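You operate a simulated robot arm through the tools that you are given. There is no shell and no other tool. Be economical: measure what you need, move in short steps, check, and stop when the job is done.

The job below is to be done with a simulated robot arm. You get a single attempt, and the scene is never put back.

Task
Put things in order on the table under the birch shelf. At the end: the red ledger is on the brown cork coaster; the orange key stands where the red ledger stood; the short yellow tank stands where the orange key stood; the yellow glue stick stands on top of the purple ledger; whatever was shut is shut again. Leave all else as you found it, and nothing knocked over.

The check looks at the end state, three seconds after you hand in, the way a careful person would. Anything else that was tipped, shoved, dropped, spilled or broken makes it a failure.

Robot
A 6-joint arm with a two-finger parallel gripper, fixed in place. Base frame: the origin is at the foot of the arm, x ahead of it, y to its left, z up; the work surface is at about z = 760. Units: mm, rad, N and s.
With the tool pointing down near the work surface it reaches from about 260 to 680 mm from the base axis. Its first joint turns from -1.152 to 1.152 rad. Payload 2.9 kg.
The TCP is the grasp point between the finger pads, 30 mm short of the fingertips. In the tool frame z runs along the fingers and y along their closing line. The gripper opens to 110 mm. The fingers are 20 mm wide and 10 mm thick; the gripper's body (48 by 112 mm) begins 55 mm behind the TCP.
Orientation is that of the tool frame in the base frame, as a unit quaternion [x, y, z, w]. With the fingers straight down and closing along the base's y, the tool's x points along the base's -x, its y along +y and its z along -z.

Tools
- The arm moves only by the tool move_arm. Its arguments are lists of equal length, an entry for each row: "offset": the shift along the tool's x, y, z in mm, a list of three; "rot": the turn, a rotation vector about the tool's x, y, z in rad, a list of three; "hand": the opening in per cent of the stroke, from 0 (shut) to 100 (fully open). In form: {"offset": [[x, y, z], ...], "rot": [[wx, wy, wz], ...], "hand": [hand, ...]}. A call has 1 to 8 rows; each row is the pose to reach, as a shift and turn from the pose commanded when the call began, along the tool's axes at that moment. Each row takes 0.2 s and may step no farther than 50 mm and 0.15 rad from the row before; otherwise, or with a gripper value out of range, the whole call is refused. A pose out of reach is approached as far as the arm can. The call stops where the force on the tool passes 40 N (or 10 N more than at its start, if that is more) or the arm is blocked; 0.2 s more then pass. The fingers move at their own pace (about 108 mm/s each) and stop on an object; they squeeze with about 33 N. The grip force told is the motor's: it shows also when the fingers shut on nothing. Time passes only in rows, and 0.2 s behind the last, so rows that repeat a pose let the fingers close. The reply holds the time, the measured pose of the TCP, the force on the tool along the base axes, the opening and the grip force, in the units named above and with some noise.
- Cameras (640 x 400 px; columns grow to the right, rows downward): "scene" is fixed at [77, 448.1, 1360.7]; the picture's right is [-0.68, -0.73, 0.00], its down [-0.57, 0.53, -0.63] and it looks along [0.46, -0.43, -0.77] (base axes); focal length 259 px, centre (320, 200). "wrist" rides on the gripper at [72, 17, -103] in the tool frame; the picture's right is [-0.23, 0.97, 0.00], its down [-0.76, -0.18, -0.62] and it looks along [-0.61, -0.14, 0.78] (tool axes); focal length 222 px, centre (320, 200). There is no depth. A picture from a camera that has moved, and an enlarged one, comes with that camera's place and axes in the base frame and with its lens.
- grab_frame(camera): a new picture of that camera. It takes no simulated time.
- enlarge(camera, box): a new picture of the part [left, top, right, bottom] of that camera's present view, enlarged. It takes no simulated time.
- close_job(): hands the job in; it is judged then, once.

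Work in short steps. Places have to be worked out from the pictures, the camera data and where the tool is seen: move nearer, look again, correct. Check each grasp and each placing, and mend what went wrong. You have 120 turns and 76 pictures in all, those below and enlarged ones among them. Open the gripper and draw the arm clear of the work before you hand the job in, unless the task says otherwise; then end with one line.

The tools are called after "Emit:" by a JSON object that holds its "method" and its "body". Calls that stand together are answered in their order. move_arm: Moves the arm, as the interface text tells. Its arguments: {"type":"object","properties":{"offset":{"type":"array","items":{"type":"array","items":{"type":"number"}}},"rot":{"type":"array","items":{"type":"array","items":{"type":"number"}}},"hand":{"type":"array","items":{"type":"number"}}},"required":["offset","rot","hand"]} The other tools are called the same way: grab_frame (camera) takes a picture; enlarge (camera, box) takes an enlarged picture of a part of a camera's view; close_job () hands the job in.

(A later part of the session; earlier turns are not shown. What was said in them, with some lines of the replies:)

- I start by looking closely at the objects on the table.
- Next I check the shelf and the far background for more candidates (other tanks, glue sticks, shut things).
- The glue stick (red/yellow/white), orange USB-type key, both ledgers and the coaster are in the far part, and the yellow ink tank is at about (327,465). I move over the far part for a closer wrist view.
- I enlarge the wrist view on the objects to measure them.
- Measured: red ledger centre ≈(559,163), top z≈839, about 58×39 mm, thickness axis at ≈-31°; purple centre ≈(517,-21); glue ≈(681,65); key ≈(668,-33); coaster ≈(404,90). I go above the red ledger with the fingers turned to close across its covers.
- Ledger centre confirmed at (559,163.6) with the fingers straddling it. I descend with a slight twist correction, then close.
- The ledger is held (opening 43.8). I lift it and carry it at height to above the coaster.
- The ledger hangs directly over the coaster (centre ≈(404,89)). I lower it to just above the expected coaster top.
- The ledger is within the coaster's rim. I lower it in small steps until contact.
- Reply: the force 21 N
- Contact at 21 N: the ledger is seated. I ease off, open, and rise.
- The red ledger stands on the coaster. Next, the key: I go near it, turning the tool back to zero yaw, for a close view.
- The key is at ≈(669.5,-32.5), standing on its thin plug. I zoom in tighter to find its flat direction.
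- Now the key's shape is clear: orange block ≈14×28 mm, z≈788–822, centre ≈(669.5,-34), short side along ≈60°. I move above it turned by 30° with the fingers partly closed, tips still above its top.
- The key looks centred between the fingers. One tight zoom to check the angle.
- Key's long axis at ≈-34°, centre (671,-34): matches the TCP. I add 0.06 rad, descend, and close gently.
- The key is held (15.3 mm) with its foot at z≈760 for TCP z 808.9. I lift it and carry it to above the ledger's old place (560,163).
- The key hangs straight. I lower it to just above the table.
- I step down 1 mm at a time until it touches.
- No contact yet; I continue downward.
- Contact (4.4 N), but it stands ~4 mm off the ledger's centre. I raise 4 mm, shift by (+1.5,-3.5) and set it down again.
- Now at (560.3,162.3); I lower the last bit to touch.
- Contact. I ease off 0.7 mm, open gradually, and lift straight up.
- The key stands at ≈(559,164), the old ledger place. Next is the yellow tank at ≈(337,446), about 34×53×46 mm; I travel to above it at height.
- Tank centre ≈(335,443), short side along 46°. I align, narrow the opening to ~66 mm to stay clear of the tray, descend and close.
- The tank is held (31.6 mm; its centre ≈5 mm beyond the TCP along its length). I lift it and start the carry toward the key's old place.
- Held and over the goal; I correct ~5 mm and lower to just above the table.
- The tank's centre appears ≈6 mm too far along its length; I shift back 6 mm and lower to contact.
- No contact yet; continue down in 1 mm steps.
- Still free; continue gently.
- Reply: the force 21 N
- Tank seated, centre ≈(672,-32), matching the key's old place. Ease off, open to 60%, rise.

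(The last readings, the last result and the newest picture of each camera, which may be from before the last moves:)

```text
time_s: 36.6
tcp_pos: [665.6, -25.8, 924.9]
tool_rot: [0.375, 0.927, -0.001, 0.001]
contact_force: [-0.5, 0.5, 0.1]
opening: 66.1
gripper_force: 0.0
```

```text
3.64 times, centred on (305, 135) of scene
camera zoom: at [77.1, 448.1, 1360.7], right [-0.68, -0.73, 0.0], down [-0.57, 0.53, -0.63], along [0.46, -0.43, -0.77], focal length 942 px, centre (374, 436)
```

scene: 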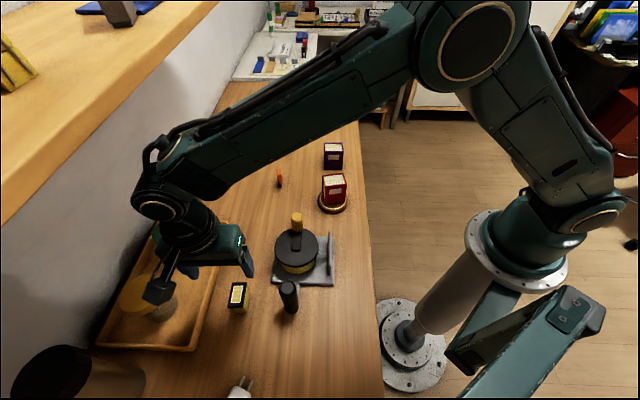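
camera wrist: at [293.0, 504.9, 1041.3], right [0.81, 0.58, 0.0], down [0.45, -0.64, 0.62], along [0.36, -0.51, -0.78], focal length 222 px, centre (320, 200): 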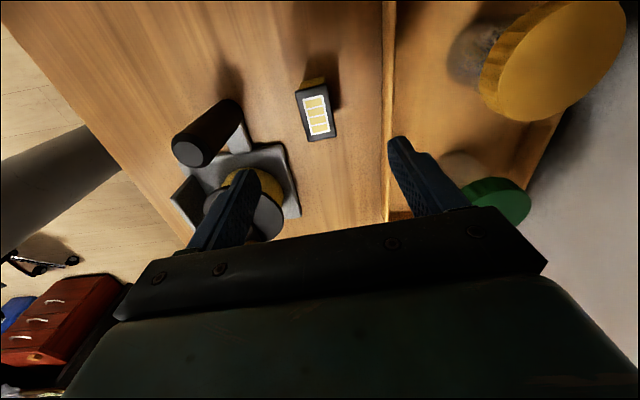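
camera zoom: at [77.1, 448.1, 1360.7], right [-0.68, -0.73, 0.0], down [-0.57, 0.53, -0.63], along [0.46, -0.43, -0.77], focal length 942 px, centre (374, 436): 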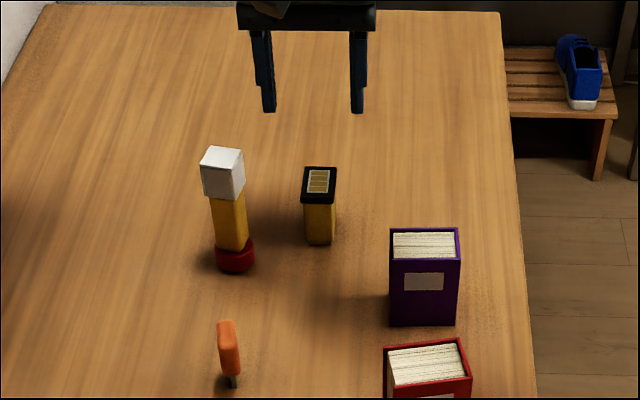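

Tank stands well. Now the glue stick, cap ≈30 mm square, sides at 32°/-58°, centre ≈(679,66), top ≈885. I go above it with the matching yaw to check.

Emit:
{"method": "move_arm", "body": {"offset": [[0, 0, -35], [18, 25, -35], [36, 50, -35], [54.4, 75.3, -35], [54.4, 75.3, -35]], "rot": [[0, 0, 0], [0, 0, 0.1], [0, 0, 0.2], [0, 0, 0.24], [0, 0, 0.24]], "hand": [60, 60, 60, 60, 60]}}

Emit:
{"method": "enlarge", "body": {"camera": "wrist", "box": [220, 60, 420, 220]}}

Emit:
{"method": "enlarge", "body": {"camera": "scene", "box": [240, 80, 340, 180]}}

```text
time_s: 37.8
tcp_pos: [670.3, 68.7, 953.8]
tool_rot: [0.484, 0.875, -0.001, 0.001]
contact_force: [0.3, -0.1, -0.7]
opening: 65.9
gripper_force: 0.1
out of reach, approached as far as the arm can: row 4, 5
```

```text
2.50 times, centred on (320, 140) of wrist
camera zoom: at [646.5, 137.6, 1056.1], right [0.95, 0.32, 0.0], down [0.26, -0.74, 0.62], along [0.2, -0.59, -0.78], focal length 555 px, centre (320, 350)
```

zoom: 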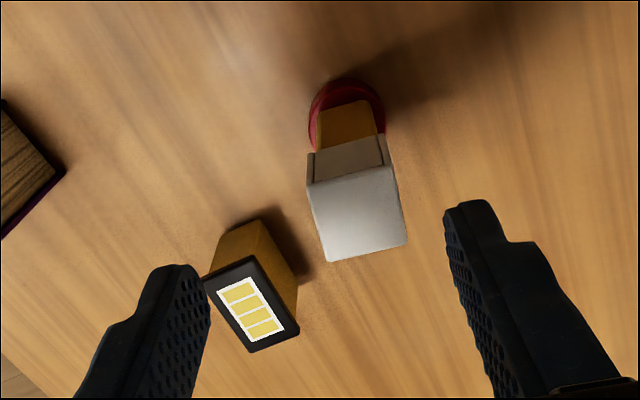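

```text
4.00 times, centred on (290, 130) of scene
camera zoom: at [77.0, 448.1, 1360.7], right [-0.68, -0.73, 0.0], down [-0.57, 0.53, -0.63], along [0.46, -0.43, -0.77], focal length 1036 px, centre (440, 480)
```

zoom: 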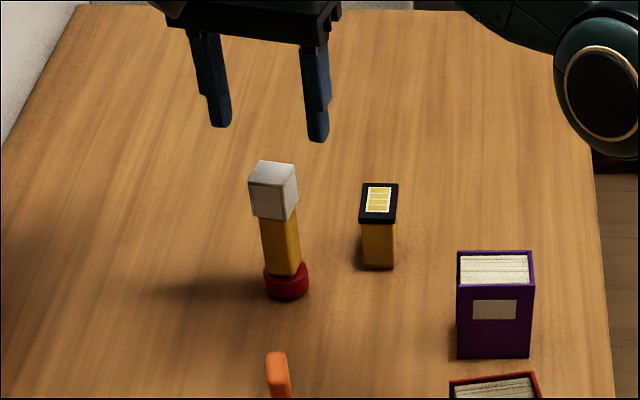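

At this height the arm stops ~10 mm short, so I'll turn to close tangentially (y at 122°) and lean the tool outward by 0.15 rad to reach. First the yaw, pulled back a bit.

Emit:
{"method": "move_arm", "body": {"offset": [[0, -10, 0], [0, -20, 0], [0, -30, 0], [0, -35, 0], [0, -35, 0], [0, -35, 0], [0, -35, 0], [0, -35, 0]], "rot": [[0, 0, -0.145], [0, 0, -0.29], [0, 0, -0.435], [0, 0, -0.58], [0, 0, -0.725], [0, 0, -0.87], [0, 0, -1.015], [0, 0, -1.16]], "hand": [60, 60, 60, 60, 60, 60, 60, 60]}}

Emit:
{"method": "move_arm", "body": {"offset": [[0, 0, 0], [0, 0, 0], [0, 0, 0], [0, 0, 0]], "rot": [[0, 0, -0.145], [0, 0, -0.29], [0, 0, -0.4], [0, 0, -0.4]], "hand": [60, 60, 60, 60]}}

Emit:
{"method": "move_arm", "body": {"offset": [[0, 0, 0], [0, 0, 0]], "rot": [[0, -0.14, 0], [0, -0.14, 0]], "hand": [60, 60]}}

Emit:
{"method": "grab_frame", "body": {"camera": "wrist"}}

```text
time_s: 39.6
tcp_pos: [640.2, 50.2, 955.5]
tool_rot: [-0.077, 0.997, 0.0, -0.001]
contact_force: [0.2, 0.1, 0.5]
opening: 66.0
gripper_force: 0.0
out of reach, approached as far as the arm can: row 1, 2, 3
```

```text
time_s: 40.6
tcp_pos: [640.7, 50.4, 956.5]
tool_rot: [-0.273, 0.962, 0.0, 0.0]
contact_force: [-1.0, -0.5, -0.5]
opening: 65.8
gripper_force: 0.1
```

```text
time_s: 41.2
tcp_pos: [639.5, 50.8, 955.7]
tool_rot: [-0.271, 0.96, 0.02, 0.067]
contact_force: [-0.4, -0.4, 0.1]
opening: 66.0
gripper_force: 0.0
```

```text
32 pictures are left
camera wrist: at [557.9, 18.8, 1046.8], right [-0.32, 0.95, 0.03], down [0.66, 0.2, 0.72], along [0.68, 0.25, -0.69], focal length 222 px, centre (320, 200)
```

wrist: 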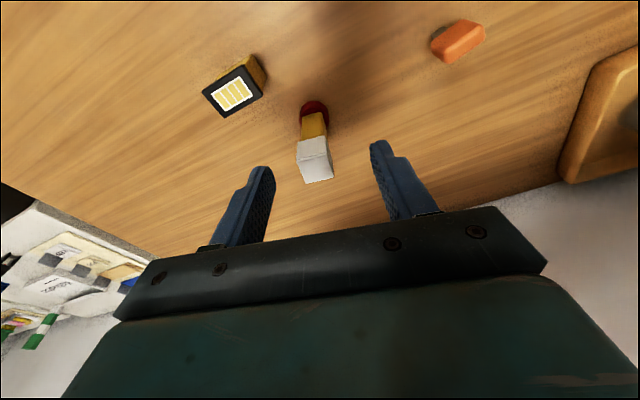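

The lean is outward as wanted. I zoom to refine the glue's position and angle.

Emit:
{"method": "enlarge", "body": {"camera": "wrist", "box": [270, 80, 370, 200]}}

```text
3.33 times, centred on (320, 140) of wrist
camera zoom: at [557.9, 18.8, 1046.8], right [-0.32, 0.95, 0.03], down [0.66, 0.2, 0.72], along [0.68, 0.25, -0.69], focal length 740 px, centre (320, 400)
```

zoom: 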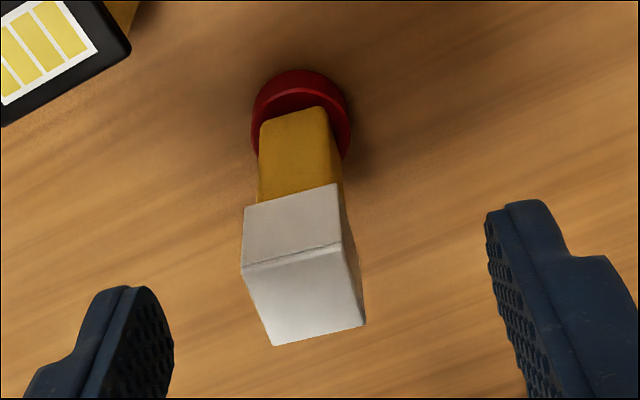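

Glue relative to TCP: ≈(+41,+12); yaw matches. I move above it horizontally and check the reach.

Emit:
{"method": "move_arm", "body": {"offset": [[-20, -5.7, 3], [-40.7, -11.5, 5.7], [-40.7, -11.5, 5.7]], "rot": [[0, 0, 0], [0, 0, 0], [0, 0, 0]], "hand": [60, 60, 60]}}

Emit:
{"method": "enlarge", "body": {"camera": "wrist", "box": [220, 60, 420, 220]}}

```text
time_s: 42.0
tcp_pos: [683.4, 59.7, 956.0]
tool_rot: [-0.271, 0.96, 0.019, 0.067]
contact_force: [-0.8, -0.1, 0.6]
opening: 66.0
gripper_force: 0.1
```

```text
2.50 times, centred on (320, 140) of wrist
camera zoom: at [602.1, 28.6, 1046.3], right [-0.32, 0.95, 0.03], down [0.66, 0.2, 0.72], along [0.68, 0.25, -0.69], focal length 555 px, centre (320, 350)
```

zoom: 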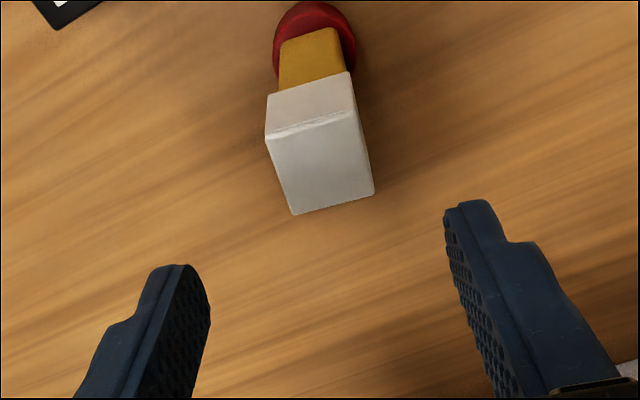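

Well centred (glue at (682,61), TCP (683,60)). I descend to z≈842 and close.

Emit:
{"method": "move_arm", "body": {"offset": [[5.6, 1.5, 39.6], [11.2, 1.5, 79.2], [15.9, 1.5, 112.9], [15.9, 1.5, 112.9], [15.9, 1.5, 112.9], [15.9, 1.5, 112.9], [15.9, 1.5, 112.9]], "rot": [[0, 0, 0], [0, 0, 0], [0, 0, 0], [0, 0, 0], [0, 0, 0], [0, 0, 0], [0, 0, 0]], "hand": [60, 60, 60, 45, 30, 15, 15]}}

Emit:
{"method": "enlarge", "body": {"camera": "scene", "box": [240, 80, 340, 180]}}

Emit:
{"method": "enlarge", "body": {"camera": "wrist", "box": [220, 60, 420, 220]}}

```text
time_s: 43.6
tcp_pos: [680.7, 60.1, 840.8]
tool_rot: [-0.271, 0.96, 0.019, 0.067]
contact_force: [0.0, 0.0, -0.5]
opening: 28.8
gripper_force: 33.1
```

```text
4.00 times, centred on (290, 130) of scene
camera zoom: at [77.1, 448.1, 1360.7], right [-0.68, -0.73, 0.0], down [-0.57, 0.53, -0.63], along [0.46, -0.43, -0.77], focal length 1036 px, centre (440, 480)
```

zoom: 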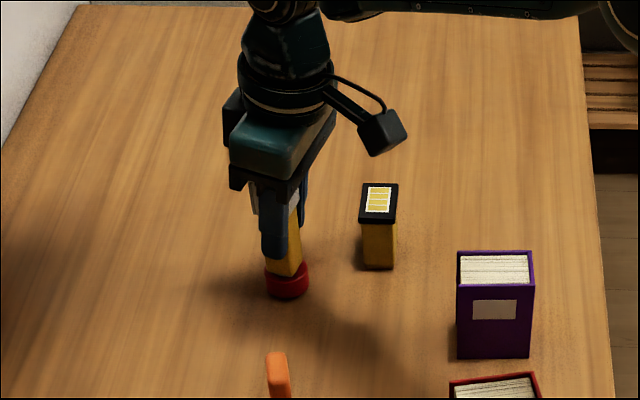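

```text
2.50 times, centred on (320, 140) of wrist
camera zoom: at [599.0, 28.6, 932.3], right [-0.32, 0.95, 0.03], down [0.66, 0.2, 0.72], along [0.68, 0.25, -0.69], focal length 555 px, centre (320, 350)
```

zoom: 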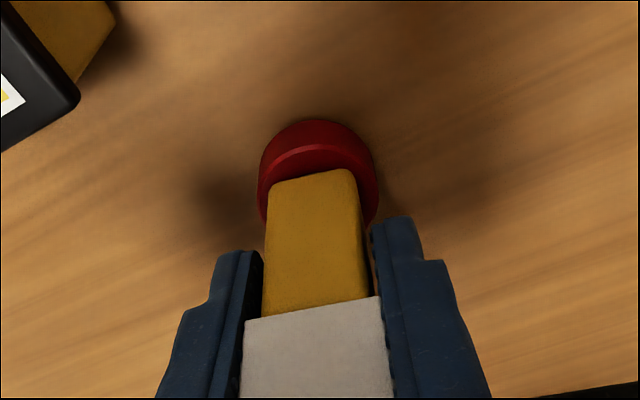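

The fingers hold the cap (28.8 mm). I lift 15 mm to check the whole stick comes up.

Emit:
{"method": "move_arm", "body": {"offset": [[-1, 0, -7], [-2.1, 0, -15], [-2.1, 0, -15]], "rot": [[0, 0, 0], [0, 0, 0], [0, 0, 0]], "hand": [15, 15, 15]}}

Emit:
{"method": "enlarge", "body": {"camera": "scene", "box": [240, 80, 340, 180]}}

```text
time_s: 44.4
tcp_pos: [681.2, 60.9, 855.3]
tool_rot: [-0.271, 0.96, 0.019, 0.067]
contact_force: [0.1, 0.1, -0.1]
opening: 28.6
gripper_force: 33.1
```

```text
4.00 times, centred on (290, 130) of scene
camera zoom: at [77.1, 448.1, 1360.7], right [-0.68, -0.73, 0.0], down [-0.57, 0.53, -0.63], along [0.46, -0.43, -0.77], focal length 1036 px, centre (440, 480)
```

zoom: 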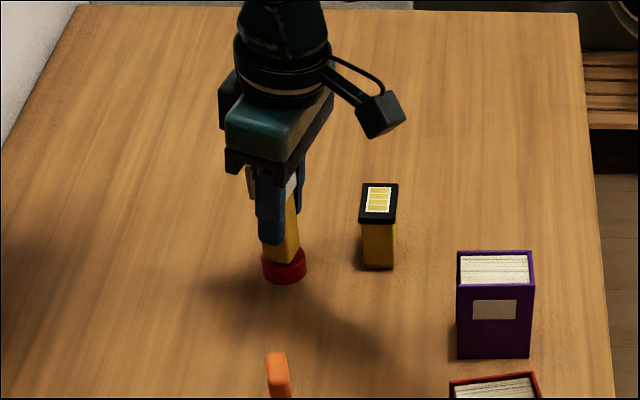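

The whole stick is lifted. I raise it to clear the purple ledger and carry it above (517,-21).

Emit:
{"method": "move_arm", "body": {"offset": [[-5, 0, -35], [-10, 0, -70], [-14.6, 0, -104], [30, 4, -110], [75, 8, -117], [120, 12, -123], [166.2, 16, -129.4], [166.2, 16, -129.4]], "rot": [[0, 0, 0], [0, 0, 0], [0, 0, 0], [0, 0, 0], [0, 0, 0], [0, 0, 0], [0, 0, 0], [0, 0, 0]], "hand": [15, 15, 15, 15, 15, 15, 15, 15]}}

Emit:
{"method": "enlarge", "body": {"camera": "scene", "box": [270, 80, 390, 200]}}

Emit:
{"method": "enlarge", "body": {"camera": "wrist", "box": [200, 40, 440, 240]}}

```text
time_s: 46.2
tcp_pos: [514.1, -18.1, 963.0]
tool_rot: [-0.27, 0.96, 0.019, 0.068]
contact_force: [-0.2, -0.4, -0.4]
opening: 28.7
gripper_force: 33.1
```

```text
3.33 times, centred on (330, 140) of scene
camera zoom: at [77.0, 448.1, 1360.7], right [-0.68, -0.73, 0.0], down [-0.57, 0.53, -0.63], along [0.46, -0.43, -0.77], focal length 863 px, centre (287, 400)
```

zoom: 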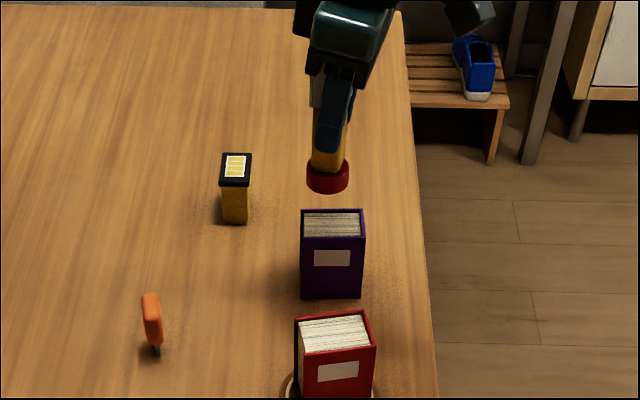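

```text
2.00 times, centred on (320, 140) of wrist
camera zoom: at [432.4, -49.4, 1053.1], right [-0.32, 0.95, 0.03], down [0.66, 0.2, 0.72], along [0.68, 0.25, -0.69], focal length 444 px, centre (320, 320)
```

zoom: 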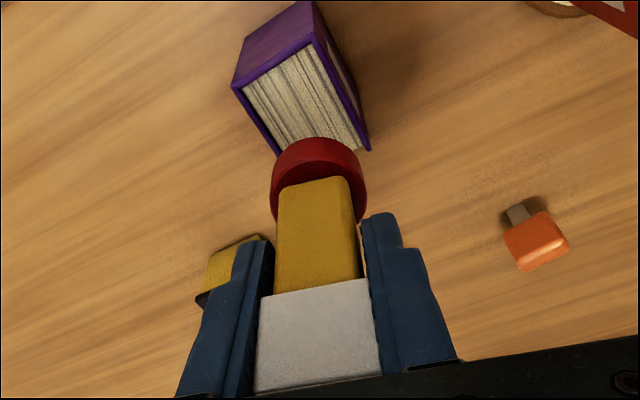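

Purple top centre ≈(516,-21.5); the stick's base ≈(515,-17). I correct (+1,-4) and lower to just above the top.

Emit:
{"method": "move_arm", "body": {"offset": [[1.2, -4.2, 0], [3.7, -4.2, 18], [6, -4.2, 35], [6, -4.2, 35]], "rot": [[0, 0, 0], [0, 0, 0], [0, 0, 0], [0, 0, 0]], "hand": [15, 15, 15, 15]}}

Emit:
{"method": "enlarge", "body": {"camera": "scene", "box": [300, 100, 370, 180]}}

Emit:
{"method": "enlarge", "body": {"camera": "wrist", "box": [240, 60, 400, 200]}}

```text
time_s: 47.2
tcp_pos: [518.5, -22.5, 926.5]
tool_rot: [-0.271, 0.96, 0.019, 0.066]
contact_force: [-0.2, -0.5, -0.5]
opening: 28.9
gripper_force: 33.1
```

```text
5.00 times, centred on (335, 140) of scene
camera zoom: at [77.1, 448.1, 1360.7], right [-0.68, -0.73, 0.0], down [-0.57, 0.53, -0.63], along [0.46, -0.43, -0.77], focal length 1295 px, centre (245, 500)
```

zoom: 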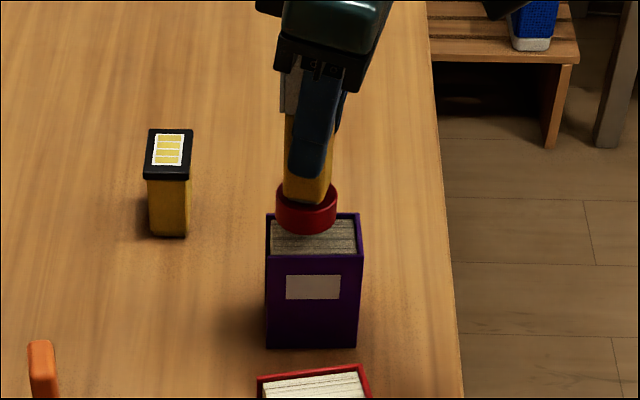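

```text
2.86 times, centred on (320, 130) of wrist
camera zoom: at [435.5, -54.0, 1016.9], right [-0.32, 0.95, 0.03], down [0.66, 0.2, 0.72], along [0.68, 0.25, -0.69], focal length 635 px, centre (320, 400)
```

zoom: 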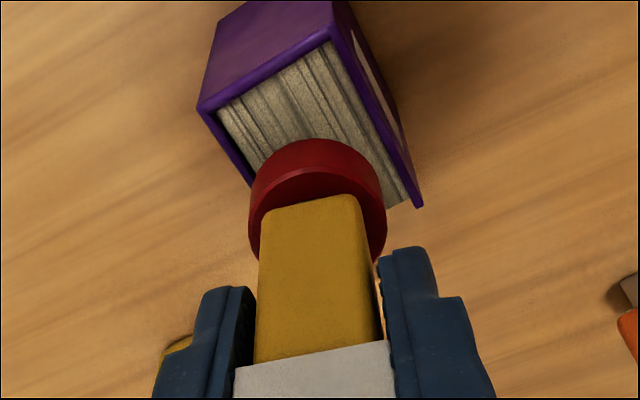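

The stick's base centre is actually ≈(525.5,-22), ~8.5 mm too far in x (I gripped it off-centre by that much). I shift by -8.5 in x and check.

Emit:
{"method": "move_arm", "body": {"offset": [[7.2, 4.4, -1], [7.2, 4.4, -1], [7.5, 4.4, 1]], "rot": [[0, 0, 0], [0, 0, 0], [0, 0, 0]], "hand": [15, 15, 15]}}

Emit:
{"method": "enlarge", "body": {"camera": "scene", "box": [300, 100, 370, 180]}}

Emit:
{"method": "enlarge", "body": {"camera": "wrist", "box": [240, 60, 400, 200]}}

```text
time_s: 48.0
tcp_pos: [510.8, -23.6, 923.3]
tool_rot: [-0.27, 0.96, 0.018, 0.068]
contact_force: [-0.1, 0.5, -0.6]
opening: 28.9
gripper_force: 33.0
```

```text
5.00 times, centred on (335, 140) of scene
camera zoom: at [77.1, 448.1, 1360.7], right [-0.68, -0.73, 0.0], down [-0.57, 0.53, -0.63], along [0.46, -0.43, -0.77], focal length 1295 px, centre (245, 500)
```

zoom: 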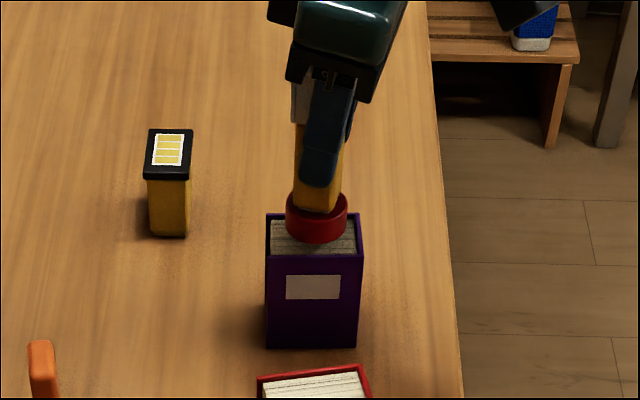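

```text
2.86 times, centred on (320, 130) of wrist
camera zoom: at [427.4, -54.6, 1014.5], right [-0.32, 0.95, 0.03], down [0.66, 0.2, 0.72], along [0.68, 0.25, -0.69], focal length 635 px, centre (320, 400)
```

zoom: 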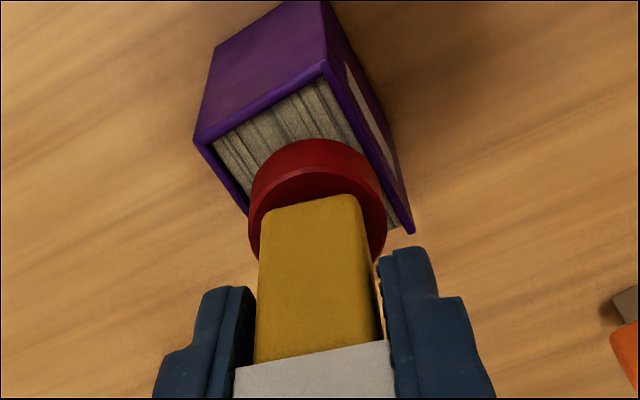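

Nearly centred; I fine-shift by (-2.5,+1.5) and lower in 1 mm steps.

Emit:
{"method": "move_arm", "body": {"offset": [[1.3, 2.6, 0], [1.4, 2.6, 1], [1.6, 2.6, 2], [1.7, 2.6, 3], [1.7, 2.6, 3]], "rot": [[0, 0, 0], [0, 0, 0], [0, 0, 0], [0, 0, 0], [0, 0, 0]], "hand": [15, 15, 15, 15, 15]}}

Emit:
{"method": "enlarge", "body": {"camera": "scene", "box": [300, 100, 370, 180]}}

```text
time_s: 49.2
tcp_pos: [507.5, -22.2, 919.9]
tool_rot: [-0.271, 0.96, 0.02, 0.068]
contact_force: [1.1, 0.0, -0.9]
opening: 28.9
gripper_force: 32.7
```

```text
5.00 times, centred on (335, 140) of scene
camera zoom: at [77.1, 448.1, 1360.7], right [-0.68, -0.73, 0.0], down [-0.57, 0.53, -0.63], along [0.46, -0.43, -0.77], focal length 1295 px, centre (245, 500)
```

zoom: 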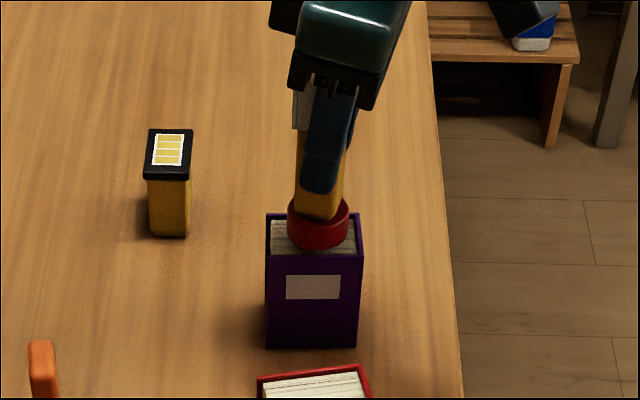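

Close to touching and nearly centred; shift +2.5 in y and keep lowering.

Emit:
{"method": "move_arm", "body": {"offset": [[-1.3, 2.1, 0], [-1.2, 2.1, 1], [-1, 2.1, 2], [-0.9, 2.1, 3], [-0.9, 2.1, 3]], "rot": [[0, 0, 0], [0, 0, 0], [0, 0, 0], [0, 0, 0], [0, 0, 0]], "hand": [15, 15, 15, 15, 15]}}

```text
time_s: 50.4
tcp_pos: [508.2, -19.1, 918.9]
tool_rot: [-0.272, 0.96, 0.019, 0.069]
contact_force: [-4.5, -0.8, 20.5]
opening: 28.9
gripper_force: 32.7
```

Contact (20 N). I check the seating before releasing.

Emit:
{"method": "enlarge", "body": {"camera": "scene", "box": [300, 100, 370, 180]}}

Emit:
{"method": "enlarge", "body": {"camera": "wrist", "box": [240, 60, 400, 200]}}

```text
5.00 times, centred on (335, 140) of scene
camera zoom: at [76.6, 448.1, 1360.7], right [-0.68, -0.73, 0.0], down [-0.57, 0.53, -0.63], along [0.46, -0.43, -0.77], focal length 1295 px, centre (245, 500)
```

zoom: 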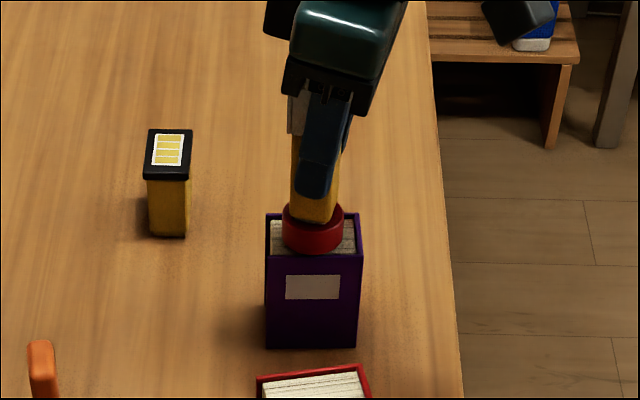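

```text
2.86 times, centred on (320, 130) of wrist
camera zoom: at [425.0, -50.1, 1009.6], right [-0.32, 0.95, 0.03], down [0.66, 0.2, 0.73], along [0.68, 0.25, -0.69], focal length 635 px, centre (320, 400)
```

zoom: 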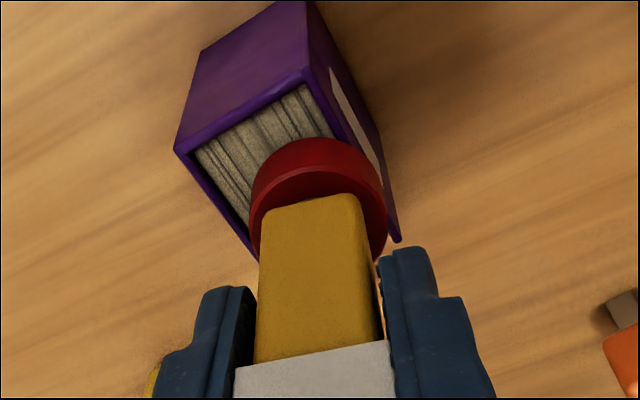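

Well centred within 2–3 mm. I ease off 1 mm, open gradually, and withdraw along the tool axis.

Emit:
{"method": "move_arm", "body": {"offset": [[-0.15, 0, -1.2], [-0.15, 0, -1.2], [-0.15, 0, -1.2], [-0.15, 0, -1.2], [-0.15, 0, -1.2], [-0.15, 0, -40], [-0.15, 0, -85], [-0.15, 0, -130]], "rot": [[0, 0, 0], [0, 0, 0], [0, 0, 0], [0, 0, 0], [0, 0, 0], [0, 0, 0], [0, 0, 0], [0, 0, 0]], "hand": [15, 29, 40, 55, 60, 60, 60, 60]}}

Emit:
{"method": "enlarge", "body": {"camera": "scene", "box": [250, 80, 390, 220]}}

```text
time_s: 52.2
tcp_pos: [493.5, -27.9, 1045.1]
tool_rot: [-0.27, 0.96, 0.019, 0.068]
contact_force: [0.0, -0.4, -0.5]
opening: 66.0
gripper_force: 0.0
```

```text
2.86 times, centred on (320, 150) of scene
camera zoom: at [77.0, 448.1, 1360.7], right [-0.68, -0.73, 0.0], down [-0.57, 0.53, -0.63], along [0.46, -0.43, -0.77], focal length 740 px, centre (320, 343)
```

zoom: 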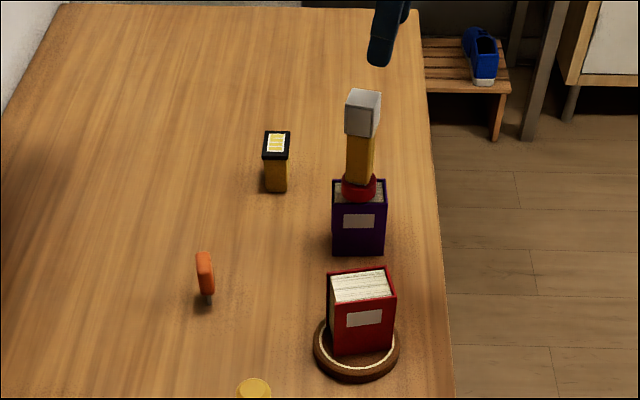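

All is in place and standing. I draw the arm further clear and take a last look.

Emit:
{"method": "move_arm", "body": {"offset": [[20, 0, -40], [50, 0, -60], [90, 0, -70], [90, 0, -70]], "rot": [[0, 0, 0], [0, 0, 0], [0, 0, 0], [0, 0, 0]], "hand": [80, 100, 100, 100]}}

Emit:
{"method": "grab_frame", "body": {"camera": "scene"}}

Emit:
{"method": "enlarge", "body": {"camera": "wrist", "box": [160, 0, 480, 200]}}

```text
time_s: 53.2
tcp_pos: [410.0, -81.5, 1103.8]
tool_rot: [-0.27, 0.96, 0.018, 0.068]
contact_force: [-0.1, -0.1, 0.1]
opening: 110.0
gripper_force: 0.1
```

```text
16 pictures are left
```

scene: 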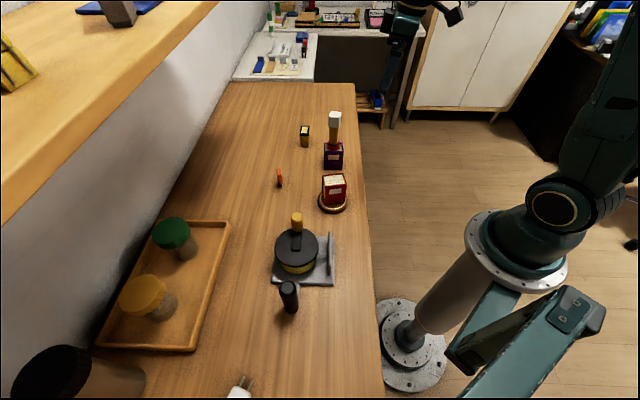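

```text
2.00 times, centred on (320, 100) of wrist
camera zoom: at [327.6, -111.9, 1195.0], right [-0.32, 0.95, 0.03], down [0.66, 0.2, 0.72], along [0.68, 0.25, -0.69], focal length 444 px, centre (320, 400)
```

zoom: 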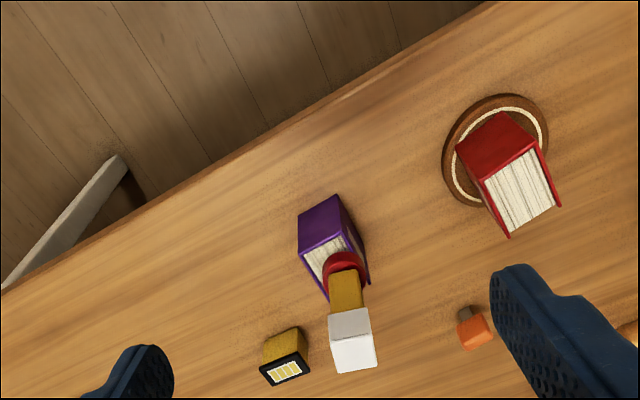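

Everything stands as asked, the rest is untouched, and the arm is clear with the gripper open. I hand in.

Emit:
{"method": "close_job", "body": {}}

```text
The job is handed in.
```

The job is handed in: the red ledger is on the coaster, the orange key is where the ledger stood, the yellow tank is where the key stood, and the glue stick stands on the purple ledger. I opened nothing that was shut, and the last pictures showed everything upright and the rest where it was.
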